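You operate a simulated robot arm through the tools that you are given. There is no shell and no other tool. Be economical: measure what you need, move in short steps, check, and stop when the job is done.

The job below is to be done with a simulated robot arm. You get a single attempt, and the scene is never put back.

TASK
Press home the insert that is started in the green-banded moulding.
Fine: nest the moulding on the slide, push the slide under the ram, pull the lever down, let it up and draw the slide out again.

The check looks at the end state, three seconds after you hand in, the way a careful person would. Anything else that was tipped, shoved, dropped, spilled or broken makes it a failure.

THE ROBOT
A 6-joint arm with a two-finger parallel gripper, fixed in place. Base frame: the origin is at the foot of the arm, x ahead of it, y to its left, z up. Readings come in m, degrees, newtons and seconds.
With the tool pointing down near the work surface it reaches from about 0.26 to 0.68 m from the base axis. Its first joint turns from -66.0 to 66.0 degrees. Payload 2.9 kg.
The tool frame sits at the grasp point between the pads (the TCP): z along the fingers, y along the line on which they close. The tips reach 0.03 m beyond it. The gripper opens to 0.11 m. The fingers are 0.02 m wide and 0.01 m thick; the gripper's body (0.048 by 0.112 m) begins 0.055 m behind the TCP.
Orientation is told as [roll, pitch, yaw] about the base's x, y, z axes, in that order, counted from this pose: with the fingers straight down and closing along the base's y, the tool's x points along the base's -x, its y along +y and its z along -z.

THE INTERFACE
- The arm moves only by the tool jog_arm. Its argument "series" is a list of rows, each an object of numbers (a shift or turn left out is 0, a gripper value left out holds the last): "claw": the finger opening in m, from 0 to 0.11; "tx", "ty", "tz": the shift along the tool's x, y, z in units of 400 mm (1.0 is 400 mm); "rx", "ry", "rz": the turn, a rotation vector about the tool's x, y, z in units of 120 degrees (1.0 is 120 degrees). In form: [{"claw": .., "tx": .., "ty": .., "tz": .., "rx": .., "ry": .., "rz": ..}, ...]. A call has 1 to 10 rows; each row is the pose to reach, as a shift and turn from the pose commanded when the call began, along the tool's axes at that moment. A call with a number of a shift or a turn outside -1 to 1 is refused whole. Each row takes 0.2 s and may step no farther than 0.05 m and 8.6 degrees from the row before; otherwise, or with a gripper value out of range, the whole call is refused. A pose out of reach is approached as far as the arm can. The call stops where the force on the tool passes 90 N (or 10 N more than at its start, if that is more) or the arm is blocked; 0.2 s more then pass. Each finger travels about 0.108 m/s and halts on what it meets, pressing with about 36 N; the grip force reading is that of the motor and also rises with nothing between the fingers. The clock runs only during rows and for 0.2 s after the last one: add rows that repeat a pose to give the fingers time. The reply holds the time, the measured pose of the TCP, the force on the tool along the base axes, the opening and the grip force, in the units named above and with some noise.
- Cameras (640 x 400 px; columns grow to the right, rows downward): "scene" is fixed at [0.0781, 0.4294, 1.4024]; the picture's right is [-0.76, -0.64, 0.00], its down [-0.27, 0.32, -0.91] and it looks along [0.59, -0.69, -0.42] (base axes); focal length 257 px, centre (320, 200). "wrist" rides on the gripper at [0.072, 0.017, -0.103] in the tool frame; the picture's right is [-0.23, 0.97, 0.00], its down [-0.76, -0.18, -0.62] and it looks along [-0.61, -0.14, 0.78] (tool axes); focal length 222 px, centre (320, 200).
- get_image(camera): a new picture of that camera. It takes no simulated time.
- measure_at(camera, pixels): for up to 12 pixels [column, row] of the newest picture of that camera ("zoom" is the newest enlarged one), the place [x, y, z] in the base frame of the surface seen there, good to about 0.002 m. It takes no simulated time.
- inspect(camera, box): a new picture of the part [left, top, right, bottom] of that camera's present view, enlarged. It takes no simulated time.
- job_done(): hands the job in; it is judged then, once.

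Keep the steps short. Do not move on a guess: measure, check each grasp and each placing, and mend mistakes. In all there are 80 turns and 38 pictures (those below and enlarged ones count). Leave the gripper open and the arm clear of the work at the hand-in unless told otherwise, and finish with a single line.

The tools are called after ">>>" by a JSON object that holds its "method" and its "body". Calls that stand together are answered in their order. jog_arm: Moves the arm, as the interface text tells. Its arguments: {"type":"object","properties":{"series":{"type":"array","items":{"type":"object","properties":{"claw":{"type":"number"},"tx":{"type":"number"},"ty":{"type":"number"},"tz":{"type":"number"},"rx":{"type":"number"},"ry":{"type":"number"},"rz":{"type":"number"}}}}},"required":["series"]} The other tools are called the same way: get_image (camera) takes a picture; measure_at (camera, pixels) gives the place of the surface under pixels of a picture; inspect (camera, box) takes an enlarged picture of a part of a camera's view; job_done () hands the job in.

At the start:

```text
t: 0.0
tool_pos: [0.3117, 0.0558, 1.3257]
tcp_rot: [0.1, -0.1, -0.1]
force: [0.3, 0.8, 0.0]
finger_gap: 0.1101
grip_force: 0.1
```

scene: 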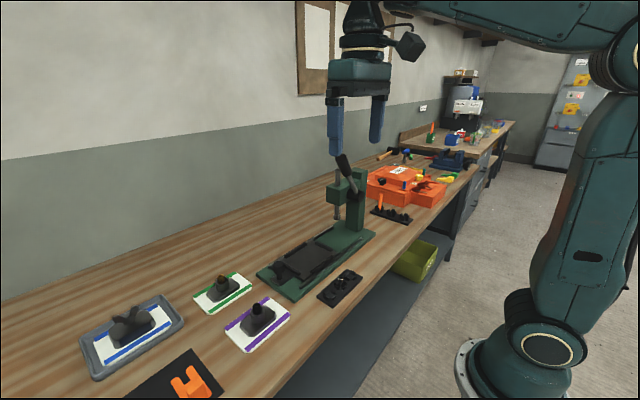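
wrist: 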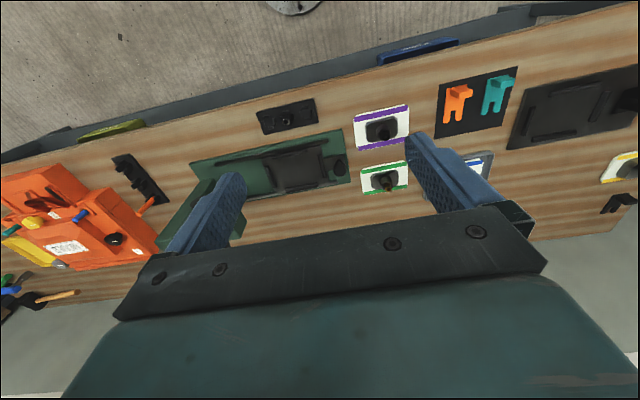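

I see the press (green base), a green-banded card with a moulding near (222,285), and others. I'll zoom in on both areas.

>>> {"method": "inspect", "body": {"camera": "scene", "box": [180, 240, 310, 360]}}

>>> {"method": "inspect", "body": {"camera": "scene", "box": [250, 140, 410, 310]}}

>>> {"method": "inspect", "body": {"camera": "wrist", "box": [140, 80, 430, 260]}}

```text
3.33 times, centred on (245, 300) of scene
```

zoom: 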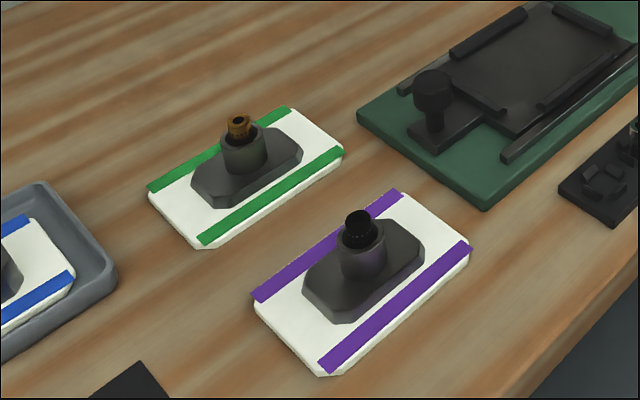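

```text
2.35 times, centred on (330, 225) of scene
```

zoom: 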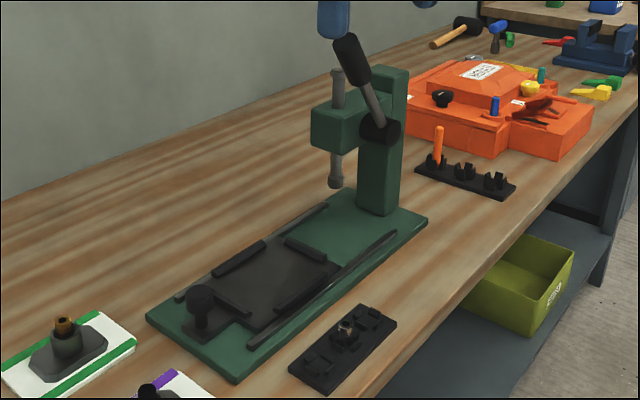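

```text
2.21 times, centred on (285, 170) of wrist
```

zoom: 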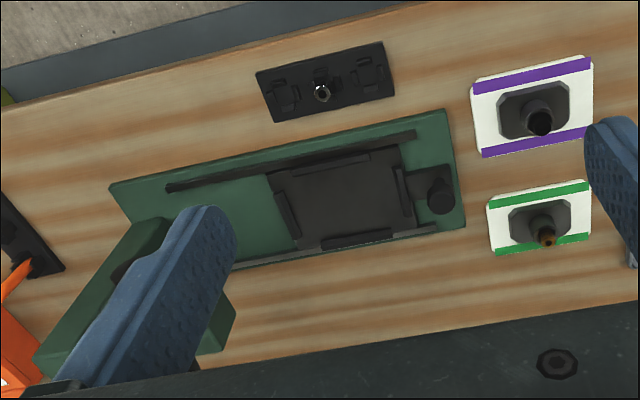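

The wrist zoom shows the slide nest with four rails, the knob, and the plates. I'll measure these.

>>> {"method": "measure_at", "body": {"camera": "zoom", "pixels": [[283, 215], [403, 190], [320, 166], [357, 242], [440, 190], [340, 205], [489, 203], [586, 181], [591, 236], [497, 252], [546, 234], [520, 215]]}}

>>> {"method": "measure_at", "body": {"camera": "zoom", "pixels": [[440, 112], [465, 225], [112, 190], [170, 188], [414, 135], [436, 229], [425, 190], [272, 176], [400, 148], [296, 248], [414, 228], [450, 170]]}}

```text
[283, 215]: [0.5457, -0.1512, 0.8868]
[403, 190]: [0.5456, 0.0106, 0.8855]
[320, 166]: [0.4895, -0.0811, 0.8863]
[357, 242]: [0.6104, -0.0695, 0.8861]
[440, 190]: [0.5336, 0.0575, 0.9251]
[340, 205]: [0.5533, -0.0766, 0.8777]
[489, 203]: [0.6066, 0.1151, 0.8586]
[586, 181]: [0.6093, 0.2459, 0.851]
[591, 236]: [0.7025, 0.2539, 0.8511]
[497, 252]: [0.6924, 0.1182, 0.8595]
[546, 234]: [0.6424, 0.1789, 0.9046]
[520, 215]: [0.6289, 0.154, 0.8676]
```

```text
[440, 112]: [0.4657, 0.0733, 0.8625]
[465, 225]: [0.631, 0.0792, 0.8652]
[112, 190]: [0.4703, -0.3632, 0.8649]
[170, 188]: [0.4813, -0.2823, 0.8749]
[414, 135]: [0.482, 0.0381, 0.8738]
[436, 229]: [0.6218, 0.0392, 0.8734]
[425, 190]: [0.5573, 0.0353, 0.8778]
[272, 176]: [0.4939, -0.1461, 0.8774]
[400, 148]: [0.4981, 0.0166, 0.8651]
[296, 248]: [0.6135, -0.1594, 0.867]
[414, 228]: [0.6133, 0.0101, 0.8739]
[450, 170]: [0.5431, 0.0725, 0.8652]
```

The press lies along y and the slide travels to -y under the ram. I'll move over the green plate, staying high, for a closer look.

>>> {"method": "jog_arm", "body": {"series": [{"tx": -0.05, "ty": 0.051, "tz": 0.08}, {"tx": -0.1, "ty": 0.103, "tz": 0.161}, {"tx": -0.148, "ty": 0.154, "tz": 0.242}, {"tx": -0.197, "ty": 0.206, "tz": 0.322}, {"tx": -0.246, "ty": 0.257, "tz": 0.403}, {"tx": -0.296, "ty": 0.309, "tz": 0.483}, {"tx": -0.345, "ty": 0.36, "tz": 0.564}, {"tx": -0.345, "ty": 0.36, "tz": 0.564}]}}

>>> {"method": "get_image", "body": {"camera": "wrist"}}

```text
t: 1.8
tool_pos: [0.4511, 0.2015, 1.0989]
tcp_rot: [0.0, -0.1, 0.0]
force: [0.3, 1.8, 0.5]
finger_gap: 0.1099
grip_force: 0.1
```

```text
32 pictures are left
```

wrist: 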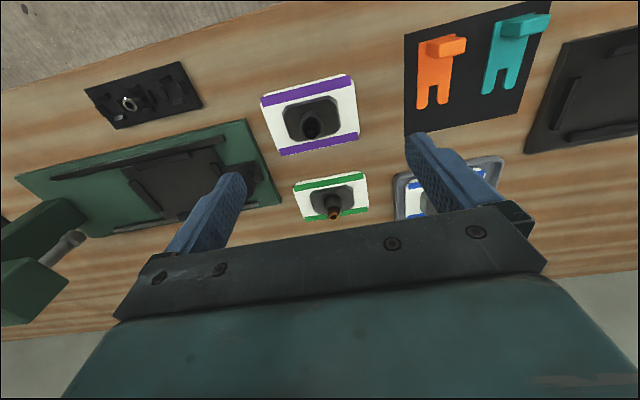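

>>> {"method": "inspect", "body": {"camera": "wrist", "box": [280, 160, 380, 230]}}

>>> {"method": "inspect", "body": {"camera": "wrist", "box": [100, 110, 290, 230]}}

```text
5.71 times, centred on (330, 195) of wrist
```

zoom: 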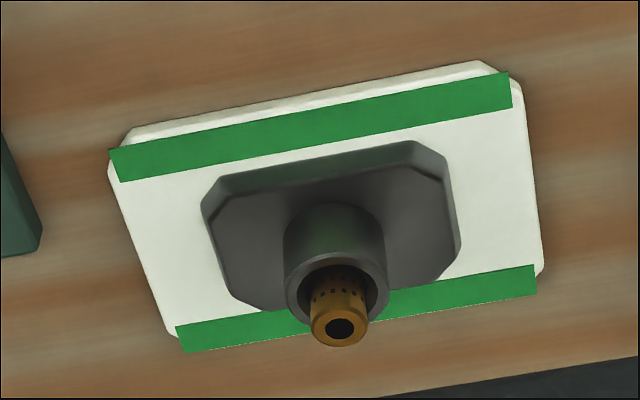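

```text
3.33 times, centred on (195, 170) of wrist
```

zoom: 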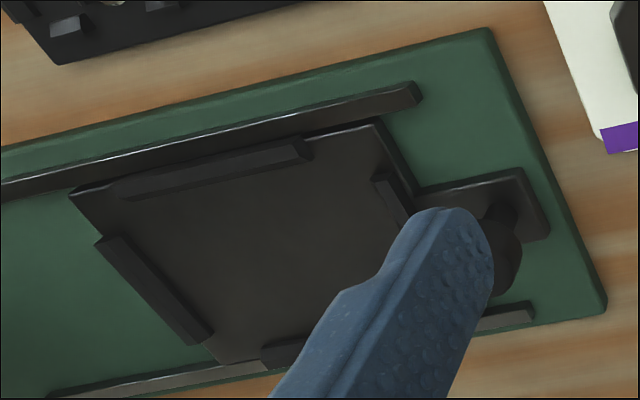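

>>> {"method": "measure_at", "body": {"camera": "zoom", "pixels": [[150, 194], [300, 160], [140, 190], [300, 150], [207, 325], [125, 238], [200, 335], [378, 185], [388, 180], [275, 348], [240, 250], [350, 200]]}}

>>> {"method": "measure_at", "body": {"camera": "wrist", "pixels": [[366.3, 193], [299, 205.5], [314, 182], [345, 176], [312, 217], [360, 209], [311, 202], [353, 196], [333.5, 217.8], [327, 200], [330, 186], [334, 198]]}}

```text
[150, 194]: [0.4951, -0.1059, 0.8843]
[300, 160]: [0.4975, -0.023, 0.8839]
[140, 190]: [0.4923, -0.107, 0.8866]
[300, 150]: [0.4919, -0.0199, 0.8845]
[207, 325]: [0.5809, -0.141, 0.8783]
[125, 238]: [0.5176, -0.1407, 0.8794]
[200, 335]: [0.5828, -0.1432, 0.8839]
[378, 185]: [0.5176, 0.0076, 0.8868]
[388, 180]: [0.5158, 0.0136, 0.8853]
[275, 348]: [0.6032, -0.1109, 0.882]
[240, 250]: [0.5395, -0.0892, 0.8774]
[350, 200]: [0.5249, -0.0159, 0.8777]
```

```text
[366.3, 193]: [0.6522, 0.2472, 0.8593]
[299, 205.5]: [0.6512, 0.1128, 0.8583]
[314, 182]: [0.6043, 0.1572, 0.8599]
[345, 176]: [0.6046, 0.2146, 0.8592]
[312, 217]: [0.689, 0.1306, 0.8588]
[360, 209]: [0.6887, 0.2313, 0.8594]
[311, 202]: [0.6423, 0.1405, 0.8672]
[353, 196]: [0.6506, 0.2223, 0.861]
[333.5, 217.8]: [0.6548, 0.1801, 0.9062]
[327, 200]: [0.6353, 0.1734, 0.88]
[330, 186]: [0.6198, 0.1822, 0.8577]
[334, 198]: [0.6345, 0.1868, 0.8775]
```

Plate is about 0.136 long in y, centred near y=0.180. Now I'll measure the press, lever and ram from the scene view.

>>> {"method": "inspect", "body": {"camera": "scene", "box": [310, 130, 400, 250]}}

>>> {"method": "measure_at", "body": {"camera": "scene", "pixels": [[338, 158], [345, 172], [351, 188], [355, 196], [337, 216], [337, 172], [335, 190], [360, 215], [345, 193], [322, 235], [356, 175], [338, 205]]}}

```text
3.33 times, centred on (355, 190) of scene
```

zoom: 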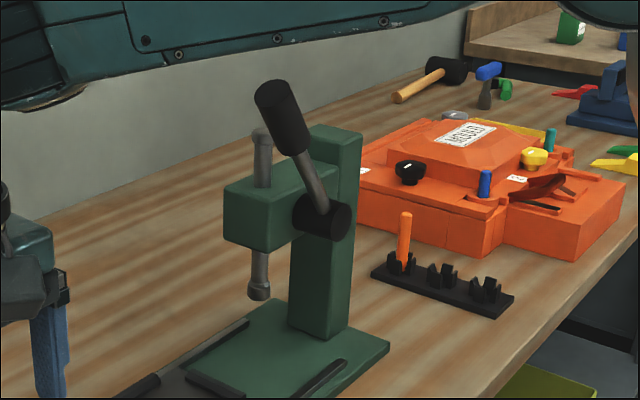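

```text
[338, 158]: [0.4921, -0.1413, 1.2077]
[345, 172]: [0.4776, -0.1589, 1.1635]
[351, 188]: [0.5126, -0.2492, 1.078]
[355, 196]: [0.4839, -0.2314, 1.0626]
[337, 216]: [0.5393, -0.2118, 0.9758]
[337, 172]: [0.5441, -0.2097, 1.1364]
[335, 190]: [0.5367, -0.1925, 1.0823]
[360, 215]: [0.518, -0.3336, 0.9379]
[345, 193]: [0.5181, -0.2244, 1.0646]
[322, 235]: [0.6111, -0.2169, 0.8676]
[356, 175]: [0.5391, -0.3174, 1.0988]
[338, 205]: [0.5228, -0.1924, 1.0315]
```

The lever pivots near (0.484, -0.235, 1.06), its grip points up and toward +y. The ram is near y≈-0.21. I'll refine the boss and insert centre and the plate edges in the current wrist picture.

>>> {"method": "measure_at", "body": {"camera": "wrist", "pixels": [[324.5, 209], [341, 209], [329.3, 217.2], [337.7, 216.5], [333.5, 219.8], [333.5, 214.8], [330, 178.2], [308, 220], [364, 210], [332, 203], [318, 202], [348, 203]]}}

```text
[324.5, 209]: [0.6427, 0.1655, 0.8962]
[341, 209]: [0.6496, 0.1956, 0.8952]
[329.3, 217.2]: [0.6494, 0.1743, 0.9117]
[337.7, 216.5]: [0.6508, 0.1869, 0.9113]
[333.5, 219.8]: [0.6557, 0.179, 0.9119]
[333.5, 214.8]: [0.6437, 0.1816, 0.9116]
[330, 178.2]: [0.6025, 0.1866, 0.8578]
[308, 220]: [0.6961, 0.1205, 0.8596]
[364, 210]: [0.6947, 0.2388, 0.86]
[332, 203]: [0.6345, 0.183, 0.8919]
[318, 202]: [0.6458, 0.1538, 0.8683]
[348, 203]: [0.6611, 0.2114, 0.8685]
```

Insert centre is (0.650, 0.1805), boss 0.034 across, z 0.868–0.896. I'll turn to yaw -90 (fingers closing along x) while moving above it, staying at z≈1.02, with the claw narrowed to 0.06.

>>> {"method": "jog_arm", "body": {"series": [{"claw": 0.06, "tx": -0.04975, "ty": -0.00525, "tz": 0.01975, "rz": 0.07}, {"tx": -0.0995, "ty": -0.0105, "tz": 0.0395, "rz": 0.14}, {"tx": -0.14925, "ty": -0.01575, "tz": 0.05925, "rz": 0.21}, {"tx": -0.199, "ty": -0.021, "tz": 0.079, "rz": 0.28}, {"tx": -0.24875, "ty": -0.02625, "tz": 0.09875, "rz": 0.35}, {"tx": -0.2985, "ty": -0.0315, "tz": 0.1185, "rz": 0.42}, {"tx": -0.34825, "ty": -0.03675, "tz": 0.13825, "rz": 0.49}, {"tx": -0.398, "ty": -0.042, "tz": 0.158, "rz": 0.56}, {"tx": -0.44775, "ty": -0.04725, "tz": 0.17775, "rz": 0.63}, {"tx": -0.4975, "ty": -0.0525, "tz": 0.1975, "rz": 0.7}]}}

>>> {"method": "jog_arm", "body": {"series": [{"rz": 0.05}, {"rz": 0.05}]}}

```text
t: 4.0
tool_pos: [0.6375, 0.1735, 1.0224]
tcp_rot: [0.0, 0.0, -84.2]
force: [-0.2, 0.6, 0.6]
finger_gap: 0.06
grip_force: 0.1
out of reach, approached as far as the arm can: row 10
```

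```text
t: 4.6
tool_pos: [0.6362, 0.174, 1.0219]
tcp_rot: [0.1, 0.0, -90.1]
force: [-0.4, 0.7, -0.5]
finger_gap: 0.06
grip_force: 0.1
```

The reach stopped a little short at this height. I'll go lower to z≈0.955 (tips still above the insert) while correcting x/y.

>>> {"method": "jog_arm", "body": {"series": [{"tz": 0.085}, {"tx": 0.008, "ty": 0.017, "tz": 0.1675}, {"tx": 0.016, "ty": 0.0345, "tz": 0.1675}, {"tx": 0.016, "ty": 0.0345, "tz": 0.1675}]}}

```text
t: 5.6
tool_pos: [0.6518, 0.181, 0.9541]
tcp_rot: [0.2, 0.0, -90.0]
force: [0.3, 0.1, -0.1]
finger_gap: 0.06
grip_force: 0.0
```

In place over the boss. Descending to z≈0.900.

>>> {"method": "jog_arm", "body": {"series": [{"ty": -0.003, "tz": 0.07}, {"ty": -0.003, "tz": 0.12}, {"ty": -0.003, "tz": 0.135}, {"ty": -0.003, "tz": 0.135}]}}

>>> {"method": "inspect", "body": {"camera": "scene", "box": [170, 220, 290, 330]}}

```text
t: 6.6
tool_pos: [0.6523, 0.1806, 0.8999]
tcp_rot: [0.1, -0.1, -90.0]
force: [-0.1, -0.1, 0.7]
finger_gap: 0.0602
grip_force: 0.1
```

```text
3.64 times, centred on (230, 275) of scene
```

zoom: 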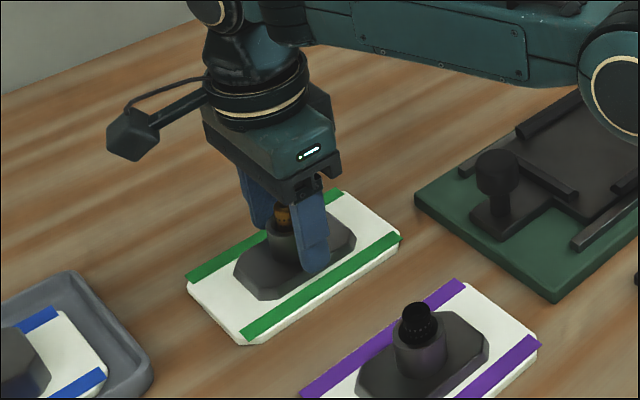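

Fingers straddle the boss with the insert untouched. Closing gently.

>>> {"method": "jog_arm", "body": {"series": [{"claw": 0.04, "ty": -0.003}, {"claw": 0.03, "ty": -0.003}, {"claw": 0.025, "ty": -0.003}, {"claw": 0.025, "ty": -0.003}]}}

```text
t: 7.6
tool_pos: [0.6502, 0.1806, 0.9005]
tcp_rot: [0.1, 0.0, -90.0]
force: [0.0, 0.4, 3.8]
finger_gap: 0.0342
grip_force: 36.7
```

Gripped at 0.034 (boss width). Lift 40 mm and check.

>>> {"method": "jog_arm", "body": {"series": [{"tz": -0.03}, {"tz": -0.08}, {"tz": -0.11}, {"tz": -0.11}]}}

>>> {"method": "inspect", "body": {"camera": "scene", "box": [170, 200, 290, 310]}}

```text
t: 8.6
tool_pos: [0.6504, 0.182, 0.9454]
tcp_rot: [0.2, 0.1, -90.0]
force: [-0.8, 0.4, 0.9]
finger_gap: 0.025
grip_force: 0.1
```

```text
3.64 times, centred on (230, 255) of scene
```

zoom: 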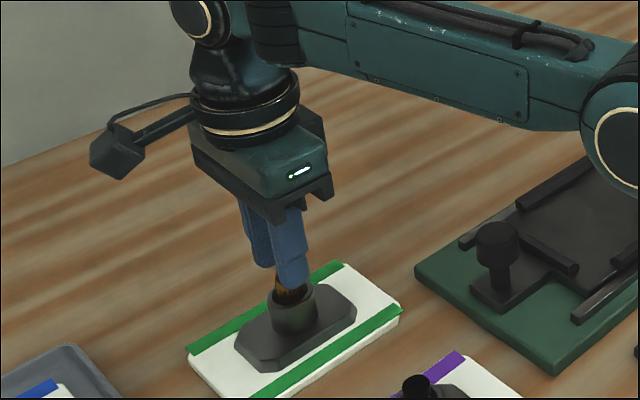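

The fingers slipped upward off the boss: it seems tapered (I read +3.8 N upward while gripping). The plate stayed on the bench and looks undisturbed. I'll open and look at the octagonal base below it as an alternative grip.

>>> {"method": "jog_arm", "body": {"series": [{"claw": 0.06, "tz": -0.02}, {"claw": 0.06, "tz": -0.02}]}}

>>> {"method": "get_image", "body": {"camera": "wrist"}}

```text
t: 9.2
tool_pos: [0.6506, 0.1821, 0.9522]
tcp_rot: [0.1, 0.0, -90.0]
force: [-0.4, 1.1, -0.4]
finger_gap: 0.0602
grip_force: 0.1
```

```text
26 pictures are left
```

wrist: 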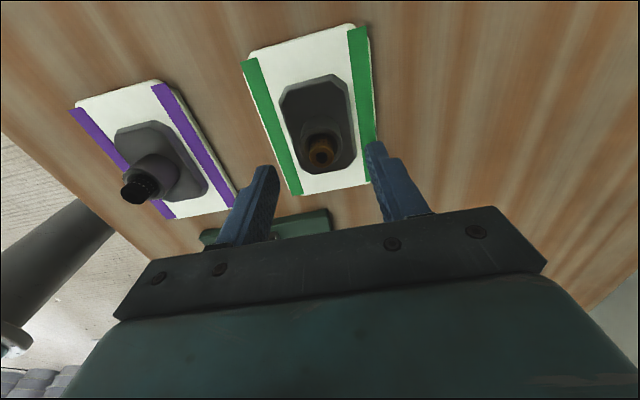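

>>> {"method": "inspect", "body": {"camera": "wrist", "box": [230, 10, 390, 210]}}

```text
2.00 times, centred on (310, 110) of wrist
```

zoom: 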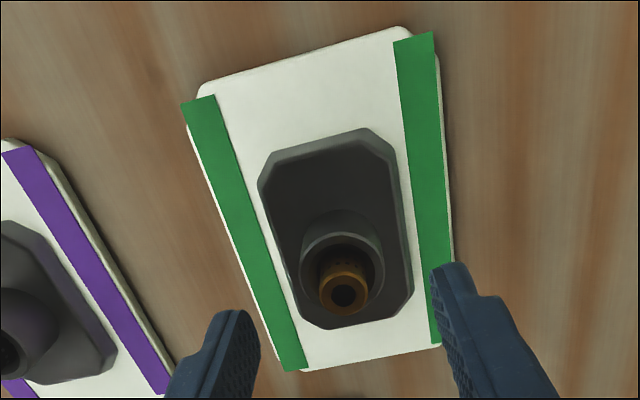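

>>> {"method": "measure_at", "body": {"camera": "zoom", "pixels": [[270, 225], [278, 222], [412, 220], [403, 220], [303, 245], [383, 245], [312, 222], [363, 215], [343, 290], [222, 200], [448, 190], [300, 62]]}}

```text
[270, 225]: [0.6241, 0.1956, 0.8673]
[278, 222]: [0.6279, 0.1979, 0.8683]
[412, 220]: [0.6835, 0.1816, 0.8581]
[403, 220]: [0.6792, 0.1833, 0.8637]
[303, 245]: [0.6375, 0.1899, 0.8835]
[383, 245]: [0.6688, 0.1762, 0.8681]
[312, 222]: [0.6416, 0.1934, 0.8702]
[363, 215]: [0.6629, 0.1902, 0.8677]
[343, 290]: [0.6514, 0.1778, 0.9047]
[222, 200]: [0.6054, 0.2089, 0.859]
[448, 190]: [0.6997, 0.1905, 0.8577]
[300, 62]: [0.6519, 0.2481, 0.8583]
```

The octagonal base runs x≈0.623–0.679, z 0.859–0.868. I'll lower with the claw at 0.075 to just above the plate and grip there.

>>> {"method": "jog_arm", "body": {"series": [{"claw": 0.076, "tz": 0.0}, {"claw": 0.076, "tz": 0.08}, {"tz": 0.13}, {"tz": 0.15}, {"tz": 0.15}]}}

```text
t: 10.4
tool_pos: [0.6495, 0.1811, 0.8927]
tcp_rot: [0.1, 0.0, -90.0]
force: [0.6, 0.2, -0.1]
finger_gap: 0.0759
grip_force: 0.0
```

>>> {"method": "jog_arm", "body": {"series": [{"tz": 0.003, "ty": 0.003}, {"tz": 0.006, "ty": 0.003}, {"tz": 0.006, "ty": 0.003}]}}

>>> {"method": "inspect", "body": {"camera": "scene", "box": [180, 230, 270, 320]}}

```text
t: 11.2
tool_pos: [0.6499, 0.1805, 0.8888]
tcp_rot: [0.0, 0.1, -90.0]
force: [0.0, 1.3, -0.3]
finger_gap: 0.076
grip_force: 0.0
```

```text
4.44 times, centred on (225, 275) of scene
```

zoom: 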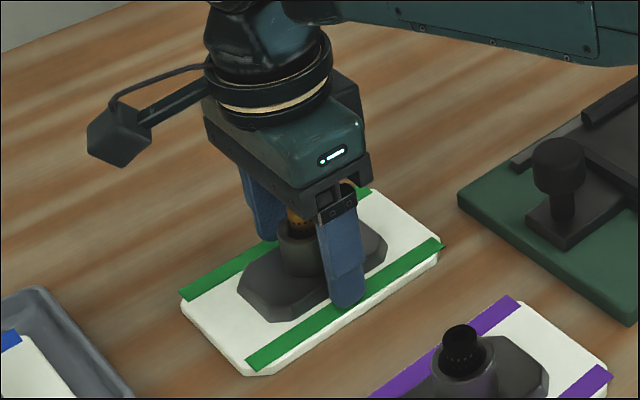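

Tips are just above the plate with no contact force. Closing on the octagonal base.

>>> {"method": "jog_arm", "body": {"series": [{"claw": 0.06}, {"claw": 0.05}, {"claw": 0.04}, {"claw": 0.04}]}}

>>> {"method": "jog_arm", "body": {"series": [{"tz": -0.005}, {"tz": -0.01}, {"tz": -0.01}]}}

```text
t: 12.2
tool_pos: [0.6509, 0.1796, 0.8906]
tcp_rot: [0.2, -0.1, -90.0]
force: [-1.7, -0.7, -0.4]
finger_gap: 0.0579
grip_force: 36.0
```

```text
t: 13.0
tool_pos: [0.6503, 0.1809, 0.8944]
tcp_rot: [0.0, 0.0, -90.0]
force: [-0.6, 0.2, -2.8]
finger_gap: 0.058
grip_force: 36.0
```

Gap 0.058 unchanged and about 2.8 N of weight carried. Continue lifting slowly.

>>> {"method": "jog_arm", "body": {"series": [{"tz": -0.02}, {"tz": -0.05}, {"tz": -0.08}, {"tz": -0.11}, {"tz": -0.11}]}}

>>> {"method": "inspect", "body": {"camera": "scene", "box": [170, 190, 290, 320]}}

```text
t: 14.2
tool_pos: [0.6513, 0.1817, 0.9396]
tcp_rot: [0.1, 0.0, -90.0]
force: [-0.4, -0.8, -2.2]
finger_gap: 0.0575
grip_force: 35.7
```

```text
3.08 times, centred on (230, 255) of scene
```

zoom: 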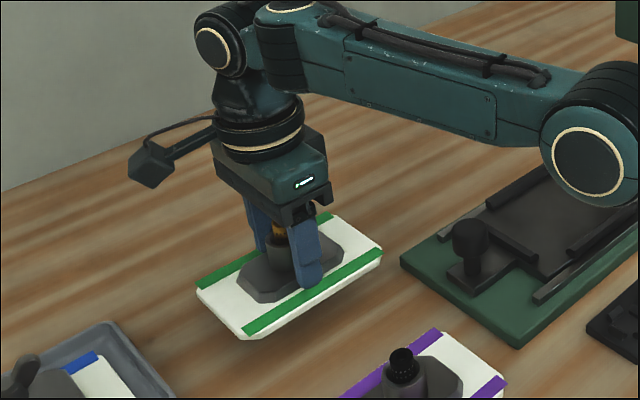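

Whole moulding is held level. Lift to z≈1.02 and pull back to (0.55, 0.20) to view the nest past the plate.

>>> {"method": "jog_arm", "body": {"series": [{"tz": -0.08}, {"ty": -0.03, "tz": -0.16}, {"tx": 0.02, "ty": -0.11, "tz": -0.2}, {"tx": 0.05, "ty": -0.19, "tz": -0.2}, {"tx": 0.05, "ty": -0.25, "tz": -0.2}, {"tx": 0.05, "ty": -0.25, "tz": -0.2}]}}

>>> {"method": "get_image", "body": {"camera": "wrist"}}

```text
t: 15.6
tool_pos: [0.5514, 0.1992, 1.017]
tcp_rot: [0.1, 0.0, -90.0]
force: [0.6, -0.2, -3.0]
finger_gap: 0.0578
grip_force: 36.2
```

```text
22 pictures are left
```

wrist: 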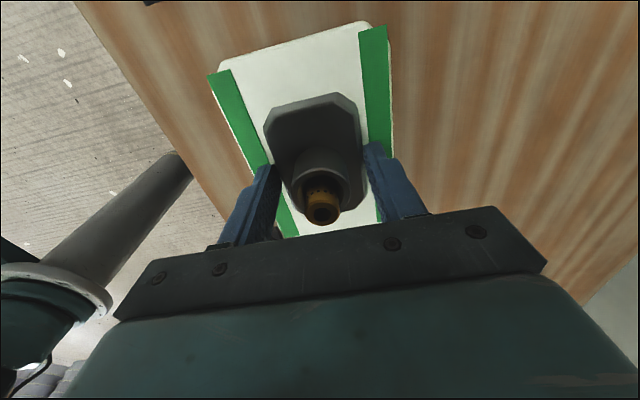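

This view shows the held plate; I'll measure it relative to the TCP, and zoom on the nest with the scene camera.

>>> {"method": "measure_at", "body": {"camera": "wrist", "pixels": [[228, 120], [252, 185], [391, 80], [392, 140], [240, 65], [340, 30], [280, 51], [322, 212]]}}

>>> {"method": "inspect", "body": {"camera": "scene", "box": [255, 210, 385, 300]}}

```text
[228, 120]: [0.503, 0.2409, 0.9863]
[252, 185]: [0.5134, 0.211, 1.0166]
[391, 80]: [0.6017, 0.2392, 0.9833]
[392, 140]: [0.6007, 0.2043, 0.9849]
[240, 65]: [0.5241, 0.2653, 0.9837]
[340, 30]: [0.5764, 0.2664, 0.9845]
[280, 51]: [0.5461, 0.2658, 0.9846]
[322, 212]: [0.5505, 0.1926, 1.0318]
```

```text
4.44 times, centred on (320, 255) of scene
```

zoom: 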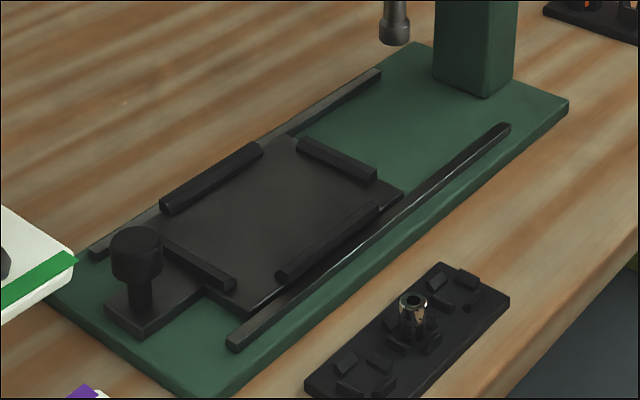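

>>> {"method": "measure_at", "body": {"camera": "zoom", "pixels": [[180, 210], [240, 173], [168, 204], [258, 148], [310, 155], [360, 180], [185, 246], [225, 270], [290, 268], [360, 218], [205, 255], [330, 238]]}}

>>> {"method": "measure_at", "body": {"camera": "zoom", "pixels": [[137, 232], [112, 245], [163, 245], [137, 275], [138, 295], [300, 140], [376, 172], [170, 240], [236, 280], [394, 40], [394, 10], [140, 260]]}}

```text
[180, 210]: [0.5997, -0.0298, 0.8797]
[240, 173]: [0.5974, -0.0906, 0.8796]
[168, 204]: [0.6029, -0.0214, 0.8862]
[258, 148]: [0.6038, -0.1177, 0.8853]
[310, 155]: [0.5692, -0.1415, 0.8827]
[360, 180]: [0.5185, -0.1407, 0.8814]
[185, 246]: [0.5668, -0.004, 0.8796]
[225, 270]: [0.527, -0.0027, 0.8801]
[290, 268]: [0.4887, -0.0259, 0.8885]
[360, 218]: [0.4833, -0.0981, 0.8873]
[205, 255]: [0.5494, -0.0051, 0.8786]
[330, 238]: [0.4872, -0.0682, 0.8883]
```

```text
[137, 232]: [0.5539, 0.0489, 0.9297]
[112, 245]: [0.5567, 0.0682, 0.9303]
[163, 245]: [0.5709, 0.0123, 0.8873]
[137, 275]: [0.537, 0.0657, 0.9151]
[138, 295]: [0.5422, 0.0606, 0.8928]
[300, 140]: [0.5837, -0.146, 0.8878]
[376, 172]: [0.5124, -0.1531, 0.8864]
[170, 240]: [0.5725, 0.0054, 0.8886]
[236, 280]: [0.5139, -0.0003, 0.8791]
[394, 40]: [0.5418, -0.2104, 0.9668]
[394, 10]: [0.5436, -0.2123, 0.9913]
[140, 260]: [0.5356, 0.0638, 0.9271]
```

Nest inner space is x 0.498–0.599, y -0.141–0.004 (centre about 0.548, -0.0685), with lead-ins. Carrying the moulding over it at z≈0.985 (plate bottom ≈0.944, above the knob at 0.93).

>>> {"method": "jog_arm", "body": {"series": [{"tx": -0.11}, {"tx": -0.22}, {"tx": -0.33}, {"tx": -0.44, "ty": -0.004}, {"tx": -0.55, "ty": -0.0085}, {"tx": -0.63, "ty": -0.0085, "tz": 0.04}, {"tx": -0.669, "ty": -0.0085, "tz": 0.08}, {"tx": -0.669, "ty": -0.0085, "tz": 0.08}]}}

>>> {"method": "get_image", "body": {"camera": "scene"}}

```text
t: 17.4
tool_pos: [0.5465, -0.0674, 0.987]
tcp_rot: [0.0, 0.0, -89.9]
force: [-0.9, 0.6, -4.5]
finger_gap: 0.0575
grip_force: 36.0
```

```text
20 pictures are left
```

scene: 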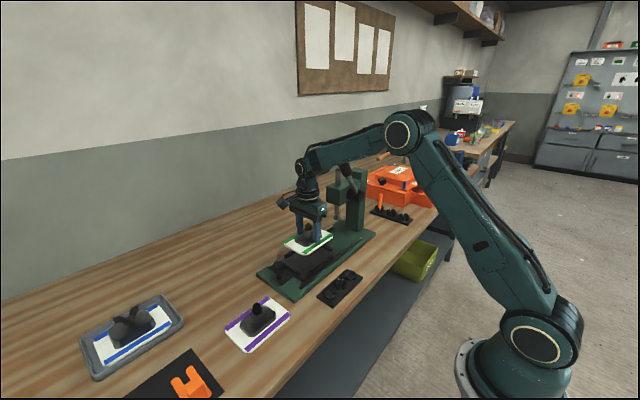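

Clear of lever and knob. Lower to z≈0.935 (just above the rails) and look closely.

>>> {"method": "jog_arm", "body": {"series": [{"tz": 0.05}, {"tz": 0.1}, {"tz": 0.13}, {"tz": 0.13}]}}

>>> {"method": "inspect", "body": {"camera": "scene", "box": [255, 210, 385, 300]}}

```text
t: 18.4
tool_pos: [0.5467, -0.0673, 0.9345]
tcp_rot: [0.1, 0.0, -90.0]
force: [-1.3, 0.6, -2.6]
finger_gap: 0.0574
grip_force: 36.4
```

```text
4.44 times, centred on (320, 255) of scene
```

zoom: 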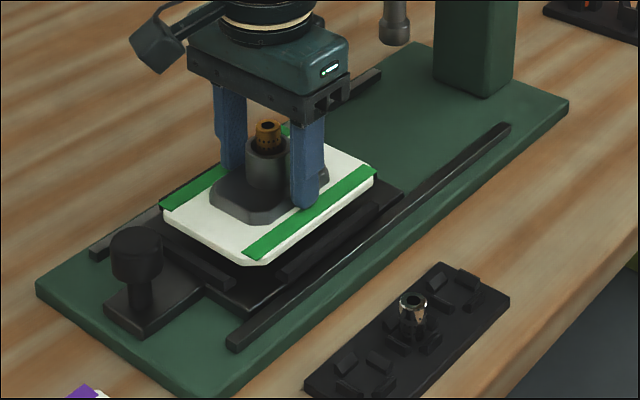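

>>> {"method": "measure_at", "body": {"camera": "zoom", "pixels": [[166, 212], [200, 236], [235, 254], [275, 252], [320, 222], [360, 192], [178, 197], [210, 178], [373, 163], [350, 152], [267, 124], [200, 215]]}}

```text
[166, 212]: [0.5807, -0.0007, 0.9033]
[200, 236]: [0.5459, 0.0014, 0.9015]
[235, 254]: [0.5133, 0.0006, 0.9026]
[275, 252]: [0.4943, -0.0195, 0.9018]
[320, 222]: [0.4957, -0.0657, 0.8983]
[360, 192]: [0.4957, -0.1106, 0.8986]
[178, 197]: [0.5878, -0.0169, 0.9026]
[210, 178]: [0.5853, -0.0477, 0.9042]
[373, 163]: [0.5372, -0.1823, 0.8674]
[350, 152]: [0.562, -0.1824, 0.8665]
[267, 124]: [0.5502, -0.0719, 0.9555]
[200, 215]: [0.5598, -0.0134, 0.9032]
```

Plate +y edge reads ≈0.000, matching a centre near y=-0.068; x within a couple of mm. Nudge +1.5 mm in x and lower gently, watching force.

>>> {"method": "jog_arm", "body": {"series": [{"ty": 0.004}, {"ty": 0.004, "tz": 0.01}, {"ty": 0.004, "tz": 0.017}, {"ty": 0.004, "tz": 0.024}, {"ty": 0.004, "tz": 0.024}]}}

>>> {"method": "inspect", "body": {"camera": "scene", "box": [265, 220, 345, 290]}}

```text
t: 19.6
tool_pos: [0.5492, -0.0686, 0.9238]
tcp_rot: [0.1, -0.1, -90.0]
force: [-0.3, 0.2, -2.4]
finger_gap: 0.0575
grip_force: 36.1
```

```text
5.71 times, centred on (305, 255) of scene
```

zoom: 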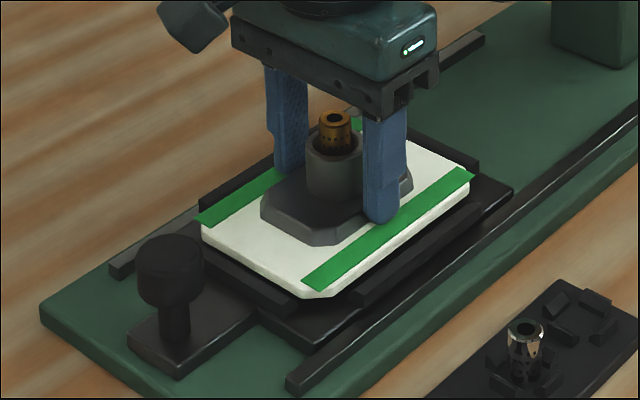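

Well aligned between the rails, no contact force. Lower in 1 mm steps until it seats.

>>> {"method": "jog_arm", "body": {"series": [{"tz": 0.003}, {"tz": 0.006}, {"tz": 0.009}, {"tz": 0.009}]}}

```text
t: 20.6
tool_pos: [0.5494, -0.0678, 0.9216]
tcp_rot: [0.2, -0.1, -90.0]
force: [-0.2, -6.2, 6.1]
finger_gap: 0.0574
grip_force: 35.5
```

Contact: force pushes toward -y, so the +y edge rides the near lead-in. Shift 1.5 mm to -y and see.

>>> {"method": "jog_arm", "body": {"series": [{"tz": -0.003}, {"tx": -0.004, "tz": -0.003}, {"tx": -0.004, "tz": 0.0}, {"tx": -0.004, "tz": 0.003}, {"tx": -0.004, "tz": 0.003}]}}

```text
t: 21.8
tool_pos: [0.549, -0.0681, 0.9186]
tcp_rot: [0.1, 0.0, -90.0]
force: [0.2, 0.1, -3.4]
finger_gap: 0.0572
grip_force: 36.2
```

Free again (only the weight). Continue down.

>>> {"method": "jog_arm", "body": {"series": [{"tz": 0.003}, {"tz": 0.006}, {"tz": 0.006}]}}

```text
t: 22.6
tool_pos: [0.5491, -0.0687, 0.9174]
tcp_rot: [0.3, 0.0, -90.0]
force: [-2.9, 0.7, 6.8]
finger_gap: 0.0572
grip_force: 35.7
```

Vertical contact at the expected seat height (0.9174). Take a close look before releasing.

>>> {"method": "inspect", "body": {"camera": "scene", "box": [265, 220, 345, 290]}}

```text
5.71 times, centred on (305, 255) of scene
```

zoom: 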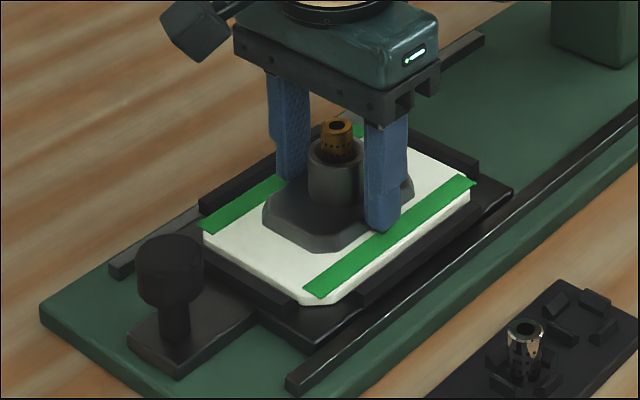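

Plate looks down flush inside the rails. Open to 0.076 and measure the plate top.

>>> {"method": "jog_arm", "body": {"series": [{"claw": 0.065}, {"claw": 0.078}, {"claw": 0.078}, {"claw": 0.078, "tz": -0.01}]}}

>>> {"method": "measure_at", "body": {"camera": "zoom", "pixels": [[225, 240], [280, 280], [440, 165], [330, 275], [235, 205], [245, 270], [240, 190], [336, 126]]}}

```text
t: 23.6
tool_pos: [0.549, -0.0676, 0.9216]
tcp_rot: [0.1, 0.0, -90.1]
force: [-0.5, 0.6, -0.7]
finger_gap: 0.0778
grip_force: 0.1
```

```text
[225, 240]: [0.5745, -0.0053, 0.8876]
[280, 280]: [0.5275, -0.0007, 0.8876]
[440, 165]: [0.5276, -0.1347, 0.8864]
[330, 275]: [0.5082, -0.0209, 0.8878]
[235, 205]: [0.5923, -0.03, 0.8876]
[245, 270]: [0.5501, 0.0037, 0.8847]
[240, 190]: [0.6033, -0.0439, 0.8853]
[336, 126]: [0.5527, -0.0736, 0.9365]
```

Plate top reads 0.8866–0.888 everywhere: level and seated. Raise straight up, then move over the knob near (0.549, 0.057) for a look.

>>> {"method": "jog_arm", "body": {"series": [{"tz": -0.08}, {"tz": -0.16}, {"tz": -0.22}, {"tx": 0.1, "tz": -0.22}, {"tx": 0.2, "tz": -0.22}, {"tx": 0.312, "tz": -0.22}, {"tx": 0.312, "tz": -0.22}]}}

>>> {"method": "get_image", "body": {"camera": "wrist"}}

```text
t: 25.2
tool_pos: [0.5491, 0.0586, 1.0119]
tcp_rot: [0.1, 0.0, -90.1]
force: [-0.5, 0.5, 0.2]
finger_gap: 0.0781
grip_force: 0.1
```

```text
16 pictures are left
```

wrist: 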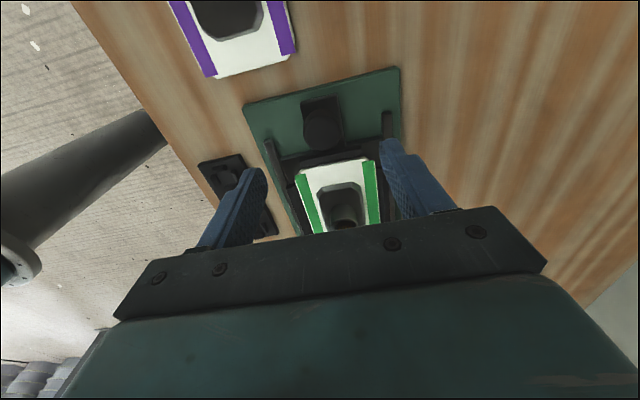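

>>> {"method": "measure_at", "body": {"camera": "wrist", "pixels": [[306, 130], [341, 126], [324, 130], [322, 114], [326, 147], [322, 120], [310, 104], [340, 100]]}}

```text
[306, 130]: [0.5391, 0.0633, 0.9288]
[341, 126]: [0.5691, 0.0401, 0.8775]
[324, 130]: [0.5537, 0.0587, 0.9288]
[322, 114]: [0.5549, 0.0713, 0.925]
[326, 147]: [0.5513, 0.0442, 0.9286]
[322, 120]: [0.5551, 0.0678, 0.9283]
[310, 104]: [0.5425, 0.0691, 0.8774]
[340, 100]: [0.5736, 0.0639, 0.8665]
```

Knob centre ≈ (0.551, 0.0575), top 0.929, radius 0.0135. I'll tilt the tool 20° (body leaning to +y, away from the lever) and descend over it.

>>> {"method": "jog_arm", "body": {"series": [{"claw": 0.06, "ry": -0.06, "ty": 0.005}, {"ry": -0.12, "ty": 0.005, "tz": 0.03}, {"ry": -0.1667, "ty": 0.005, "tz": 0.08}, {"ry": -0.1667, "ty": 0.005, "tz": 0.16}, {"ry": -0.1667, "ty": 0.005, "tz": 0.235}, {"ry": -0.1667, "ty": 0.005, "tz": 0.235}]}}

>>> {"method": "inspect", "body": {"camera": "scene", "box": [245, 200, 345, 300]}}

```text
t: 26.6
tool_pos: [0.5508, 0.0556, 0.9151]
tcp_rot: [0.1, -19.9, -90.1]
force: [0.0, 0.3, -0.1]
finger_gap: 0.0601
grip_force: 0.1
```

```text
4.00 times, centred on (295, 250) of scene
```

zoom: 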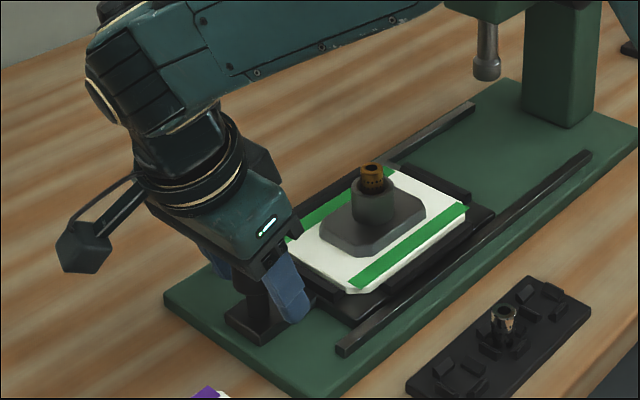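

Tilt and position are right, moulding sits neatly. Close on the knob.

>>> {"method": "jog_arm", "body": {"series": [{"claw": 0.04}, {"claw": 0.02}, {"claw": 0.015}, {"claw": 0.015}]}}

```text
t: 27.6
tool_pos: [0.5503, 0.057, 0.9158]
tcp_rot: [-0.2, -20.0, -90.1]
force: [-14.7, 0.2, 2.5]
finger_gap: 0.0336
grip_force: 45.2
```

Gap 0.0336 with -14.7 N in x: only the -x finger touches; knob centre is about 3 mm to -x. Recentre.

>>> {"method": "jog_arm", "body": {"series": [{"claw": 0.05}, {"claw": 0.05, "ty": -0.0075}, {"claw": 0.03, "ty": -0.0075}, {"claw": 0.015, "ty": -0.0075}, {"claw": 0.015, "ty": -0.0075}]}}

```text
t: 28.8
tool_pos: [0.5503, 0.057, 0.9152]
tcp_rot: [0.4, -19.9, -90.1]
force: [21.1, -1.1, -5.4]
finger_gap: 0.0335
grip_force: 45.0
```

Both fingers are on the knob (0.0335 wide, centre x=0.5503); now slightly over-shifted. Relax 1.8 mm back.

>>> {"method": "jog_arm", "body": {"series": [{"ty": 0.0045}, {"ty": 0.0045}]}}

```text
t: 29.4
tool_pos: [0.5503, 0.0585, 0.9156]
tcp_rot: [0.1, -20.1, -90.1]
force: [3.9, 0.7, 11.2]
finger_gap: 0.0335
grip_force: 44.9
```

Centred. Push the slide 0.10 m toward the ram in 20 mm steps.

>>> {"method": "jog_arm", "body": {"series": [{"tx": -0.0235, "tz": 0.00855}, {"tx": -0.0705, "tz": 0.02565}, {"tx": -0.1175, "tz": 0.04275}, {"tx": -0.1645, "tz": 0.05985}, {"tx": -0.2115, "tz": 0.07695}, {"tx": -0.235, "tz": 0.0855}, {"tx": -0.235, "tz": 0.0855}]}}

>>> {"method": "get_image", "body": {"camera": "scene"}}

```text
t: 31.0
tool_pos: [0.5501, -0.0425, 0.9161]
tcp_rot: [0.3, -20.0, -90.0]
force: [-9.5, -0.5, 25.7]
finger_gap: 0.0335
grip_force: 44.9
```

```text
14 pictures are left
```

scene: 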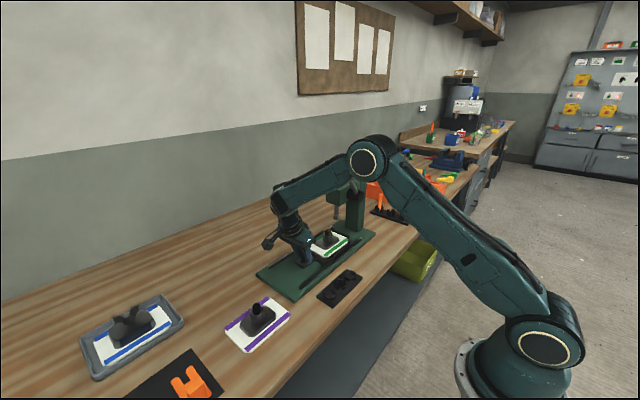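

Slide follows. I'm pressing down ~25 N, so ease up 1.5 mm, then push on another 0.035 m.

>>> {"method": "jog_arm", "body": {"series": [{"tx": -0.0013, "ty": -0.002, "tz": -0.0035}, {"tx": -0.0248, "ty": -0.002, "tz": 0.005}, {"tx": -0.0483, "ty": -0.002, "tz": 0.0136}, {"tx": -0.0718, "ty": -0.002, "tz": 0.0221}, {"tx": -0.0836, "ty": -0.002, "tz": 0.0264}, {"tx": -0.0836, "ty": -0.002, "tz": 0.0264}]}}

>>> {"method": "inspect", "body": {"camera": "scene", "box": [280, 160, 400, 280]}}

```text
t: 32.4
tool_pos: [0.5505, -0.0792, 0.9152]
tcp_rot: [0.0, -20.0, -89.9]
force: [13.3, 0.9, -0.8]
finger_gap: 0.0336
grip_force: 44.7
```

```text
3.33 times, centred on (340, 220) of scene
```

zoom: 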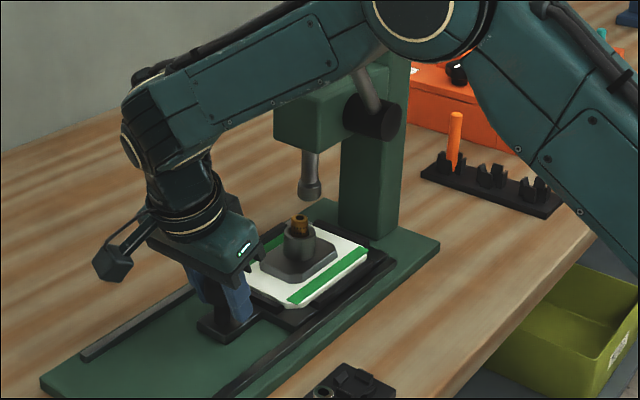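

>>> {"method": "measure_at", "body": {"camera": "zoom", "pixels": [[301, 217], [301, 225], [310, 192], [304, 192], [316, 192], [293, 225], [310, 225]]}}

>>> {"method": "jog_arm", "body": {"series": [{"tx": -0.006, "tz": 0.0021}, {"tx": -0.012, "tz": 0.0043}, {"tx": -0.0188, "tz": 0.0068}, {"tx": -0.0188, "tz": 0.0068}]}}

```text
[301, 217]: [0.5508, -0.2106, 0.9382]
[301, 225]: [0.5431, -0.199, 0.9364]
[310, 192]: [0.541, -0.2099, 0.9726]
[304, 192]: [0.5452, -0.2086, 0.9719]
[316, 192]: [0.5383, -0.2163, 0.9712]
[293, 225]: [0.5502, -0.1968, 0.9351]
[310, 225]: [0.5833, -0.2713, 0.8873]
```

```text
t: 33.4
tool_pos: [0.5506, -0.0865, 0.9162]
tcp_rot: [0.1, -20.0, -90.0]
force: [21.1, 0.4, -10.4]
finger_gap: 0.0333
grip_force: 44.8
```

Not at a stop yet (no y force); the ram axis is about y≈-0.219. Continue in 2 mm steps, fixing the x bias.

>>> {"method": "jog_arm", "body": {"series": [{"ty": 0.005}, {"tx": -0.0047, "ty": 0.005, "tz": 0.0017}, {"tx": -0.0094, "ty": 0.005, "tz": 0.0034}, {"tx": -0.0141, "ty": 0.005, "tz": 0.0051}, {"tx": -0.0141, "ty": 0.005, "tz": 0.0051}]}}

```text
t: 34.6
tool_pos: [0.5505, -0.0932, 0.917]
tcp_rot: [-0.1, -20.0, -89.9]
force: [-3.0, 0.2, -10.3]
finger_gap: 0.0337
grip_force: 45.5
```

>>> {"method": "jog_arm", "body": {"series": [{"tx": -0.0047, "tz": 0.0025}, {"tx": -0.0094, "tz": 0.005}, {"tx": -0.0094, "tz": 0.005}]}}

>>> {"method": "inspect", "body": {"camera": "scene", "box": [290, 180, 380, 270]}}

```text
t: 35.4
tool_pos: [0.55, -0.0932, 0.9167]
tcp_rot: [-0.2, -19.8, -89.6]
force: [-17.6, 29.1, -2.1]
finger_gap: 0.0334
grip_force: 45.3
```

```text
4.44 times, centred on (335, 225) of scene
```

zoom: 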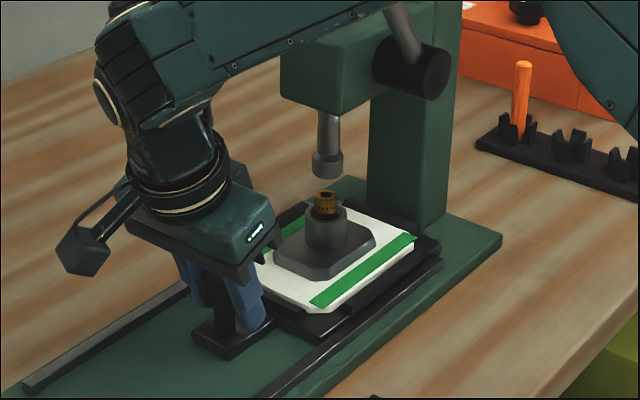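

The slide is hard against its stop (29 N) and the insert lines up under the ram. Relax the push, open, and back off along the fingers.

>>> {"method": "jog_arm", "body": {"series": [{"tx": 0.008, "tz": -0.003}, {"tx": 0.008, "tz": -0.003, "claw": 0.045}, {"tx": 0.008, "tz": -0.003, "claw": 0.07}, {"tx": 0.008, "tz": -0.003, "claw": 0.07}, {"tx": 0.008, "tz": -0.06}, {"tx": 0.008, "tz": -0.16}, {"tx": 0.008, "tz": -0.26}, {"tx": 0.008, "tz": -0.36}]}}

>>> {"method": "jog_arm", "body": {"series": [{"ry": 0.06, "tz": -0.08}, {"ry": 0.12, "tz": -0.16}, {"ry": 0.1667, "tz": -0.26}, {"ry": 0.1667, "tz": -0.36}]}}

>>> {"method": "get_image", "body": {"camera": "scene"}}

```text
t: 37.2
tool_pos: [0.5502, -0.0436, 1.0517]
tcp_rot: [0.1, -20.0, -90.0]
force: [-0.9, -0.4, 0.1]
finger_gap: 0.0698
grip_force: 0.1
```

```text
t: 38.2
tool_pos: [0.5494, 0.0035, 1.1883]
tcp_rot: [0.0, 0.0, -90.0]
force: [0.5, -0.6, 0.5]
finger_gap: 0.0701
grip_force: 0.2
```

```text
11 pictures are left
```

scene: 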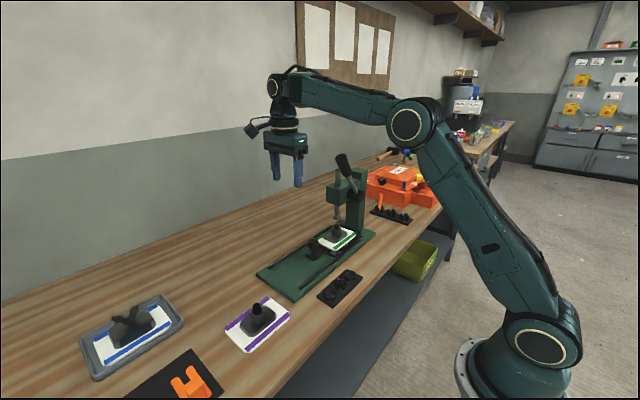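

Lever now visible. Zoom on it to measure.

>>> {"method": "inspect", "body": {"camera": "scene", "box": [315, 145, 375, 215]}}

```text
5.71 times, centred on (345, 180) of scene
```

zoom: 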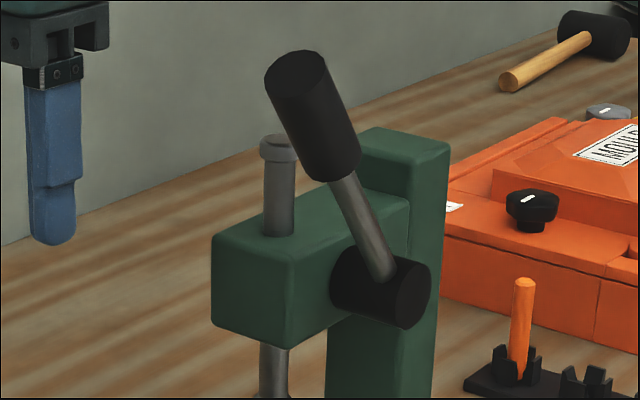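

>>> {"method": "measure_at", "body": {"camera": "zoom", "pixels": [[295, 66], [297, 100], [310, 120], [325, 150], [285, 120], [340, 110], [355, 205], [380, 260], [408, 295], [270, 75], [322, 60], [345, 290]]}}

```text
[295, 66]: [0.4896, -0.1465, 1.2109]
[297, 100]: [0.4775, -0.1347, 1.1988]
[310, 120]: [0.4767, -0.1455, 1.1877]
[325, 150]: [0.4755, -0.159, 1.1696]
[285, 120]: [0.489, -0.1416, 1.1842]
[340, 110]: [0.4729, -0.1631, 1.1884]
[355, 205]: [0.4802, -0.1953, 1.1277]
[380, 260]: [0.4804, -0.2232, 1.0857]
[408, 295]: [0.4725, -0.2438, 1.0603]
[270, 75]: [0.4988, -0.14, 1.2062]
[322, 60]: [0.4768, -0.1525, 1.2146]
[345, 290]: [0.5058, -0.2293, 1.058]
```

Pivot ≈ (y -0.243, z 1.058), handle centre x≈0.4875, angle ≈57.5°, end radius 0.18. I'll straddle the handle (closing along x) at radius 0.15: (0.4875, -0.162, 1.1845).

>>> {"method": "jog_arm", "body": {"series": [{"claw": 0.06, "ty": -0.1, "tz": 0.01}, {"tx": -0.06, "ty": -0.155, "tz": 0.01}, {"tx": -0.17, "ty": -0.155, "tz": 0.01}, {"tx": -0.27, "ty": -0.155, "tz": 0.01}, {"tx": -0.35, "ty": -0.155, "tz": 0.01}, {"tx": -0.414, "ty": -0.155, "tz": 0.01}, {"tx": -0.414, "ty": -0.155, "tz": 0.01}]}}

>>> {"method": "inspect", "body": {"camera": "scene", "box": [300, 120, 400, 240]}}

```text
t: 39.8
tool_pos: [0.4894, -0.1631, 1.1804]
tcp_rot: [0.1, -0.1, -90.0]
force: [0.4, 0.3, 0.1]
finger_gap: 0.0596
grip_force: 0.0
```

```text
3.33 times, centred on (350, 180) of scene
```

zoom: 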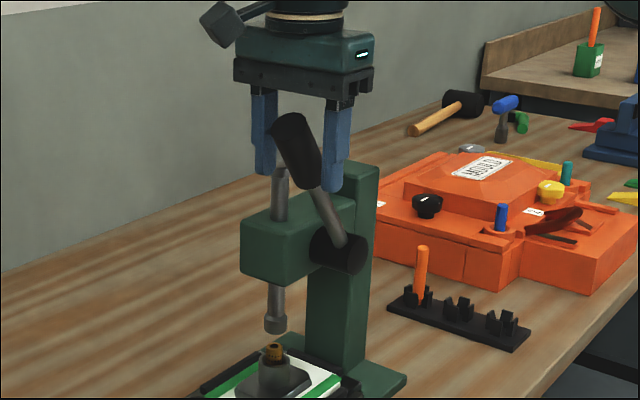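

Straddling the handle correctly. Close on it.

>>> {"method": "jog_arm", "body": {"series": [{"claw": 0.04}, {"claw": 0.02}, {"claw": 0.015}, {"claw": 0.015}]}}

```text
t: 40.8
tool_pos: [0.488, -0.1613, 1.1819]
tcp_rot: [-0.1, 0.1, -89.9]
force: [-19.4, 0.3, -3.4]
finger_gap: 0.0318
grip_force: 45.1
```

Gripped (0.032). Shift 2 mm to relieve x, then follow the arc down to about 26°, checking force.

>>> {"method": "jog_arm", "body": {"series": [{"ty": -0.005}, {"ty": -0.005, "tx": 0.034, "tz": 0.0253}, {"ty": -0.005, "tx": 0.071, "tz": 0.061}, {"ty": -0.005, "tx": 0.1028, "tz": 0.1015}, {"ty": -0.005, "tx": 0.1285, "tz": 0.146}, {"ty": -0.005, "tx": 0.1285, "tz": 0.146}]}}

>>> {"method": "inspect", "body": {"camera": "scene", "box": [290, 130, 400, 260]}}

```text
t: 42.2
tool_pos: [0.4879, -0.1089, 1.1236]
tcp_rot: [0.6, -0.1, -89.9]
force: [25.8, 2.0, 12.7]
finger_gap: 0.0316
grip_force: 45.5
```

```text
3.08 times, centred on (345, 195) of scene
```

zoom: 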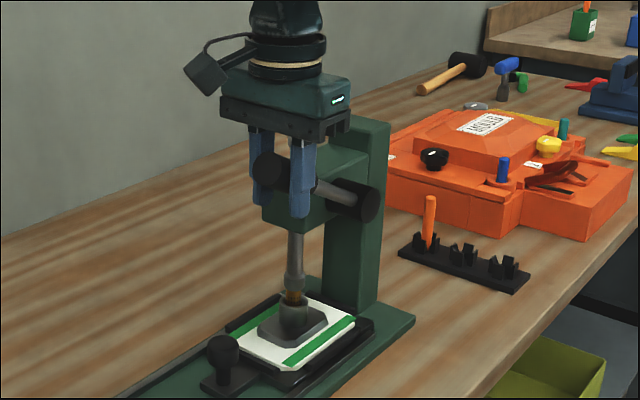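

Ram is at the insert top, lined up. Press on in 4° steps.

>>> {"method": "jog_arm", "body": {"series": [{"ty": 0.004}, {"ty": 0.004, "tx": 0.0105, "tz": 0.0235}, {"ty": 0.004, "tx": 0.0193, "tz": 0.0478}, {"ty": 0.004, "tx": 0.0193, "tz": 0.0478}]}}

```text
t: 43.2
tool_pos: [0.4884, -0.1018, 1.1052]
tcp_rot: [0.1, 0.0, -89.8]
force: [16.5, 12.3, 13.7]
finger_gap: 0.0313
grip_force: 44.9
```

>>> {"method": "jog_arm", "body": {"series": [{"ty": 0.003, "tx": 0.0095, "tz": 0.0248}, {"ty": 0.003, "tx": 0.015, "tz": 0.05}, {"ty": 0.003, "tx": 0.015, "tz": 0.05}]}}

>>> {"method": "inspect", "body": {"camera": "scene", "box": [290, 170, 380, 260]}}

```text
t: 44.0
tool_pos: [0.4865, -0.0969, 1.0825]
tcp_rot: [0.0, 0.0, -90.2]
force: [0.2, 3.4, 10.7]
finger_gap: 0.0316
grip_force: 44.9
```

```text
4.44 times, centred on (335, 215) of scene
```

zoom: 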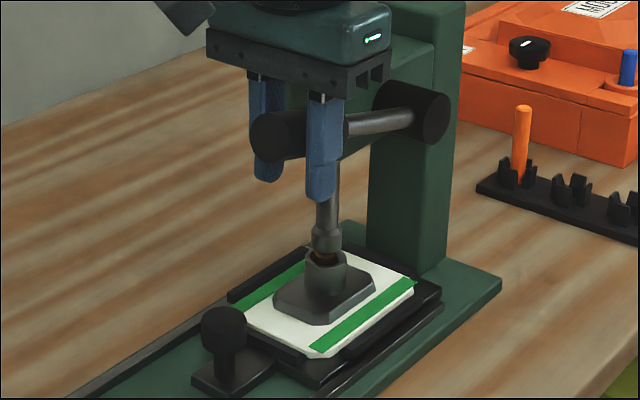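

Insert is nearly down; a few mm remain. Continue.

>>> {"method": "jog_arm", "body": {"series": [{"tx": 0.002, "tz": 0.0128}, {"tx": 0.0035, "tz": 0.0255}, {"tx": 0.0045, "tz": 0.038}, {"tx": 0.0045, "tz": 0.038}]}}

```text
t: 45.0
tool_pos: [0.4873, -0.0943, 1.0683]
tcp_rot: [-0.1, 0.0, -90.1]
force: [-15.6, 1.3, 9.5]
finger_gap: 0.0317
grip_force: 45.2
```

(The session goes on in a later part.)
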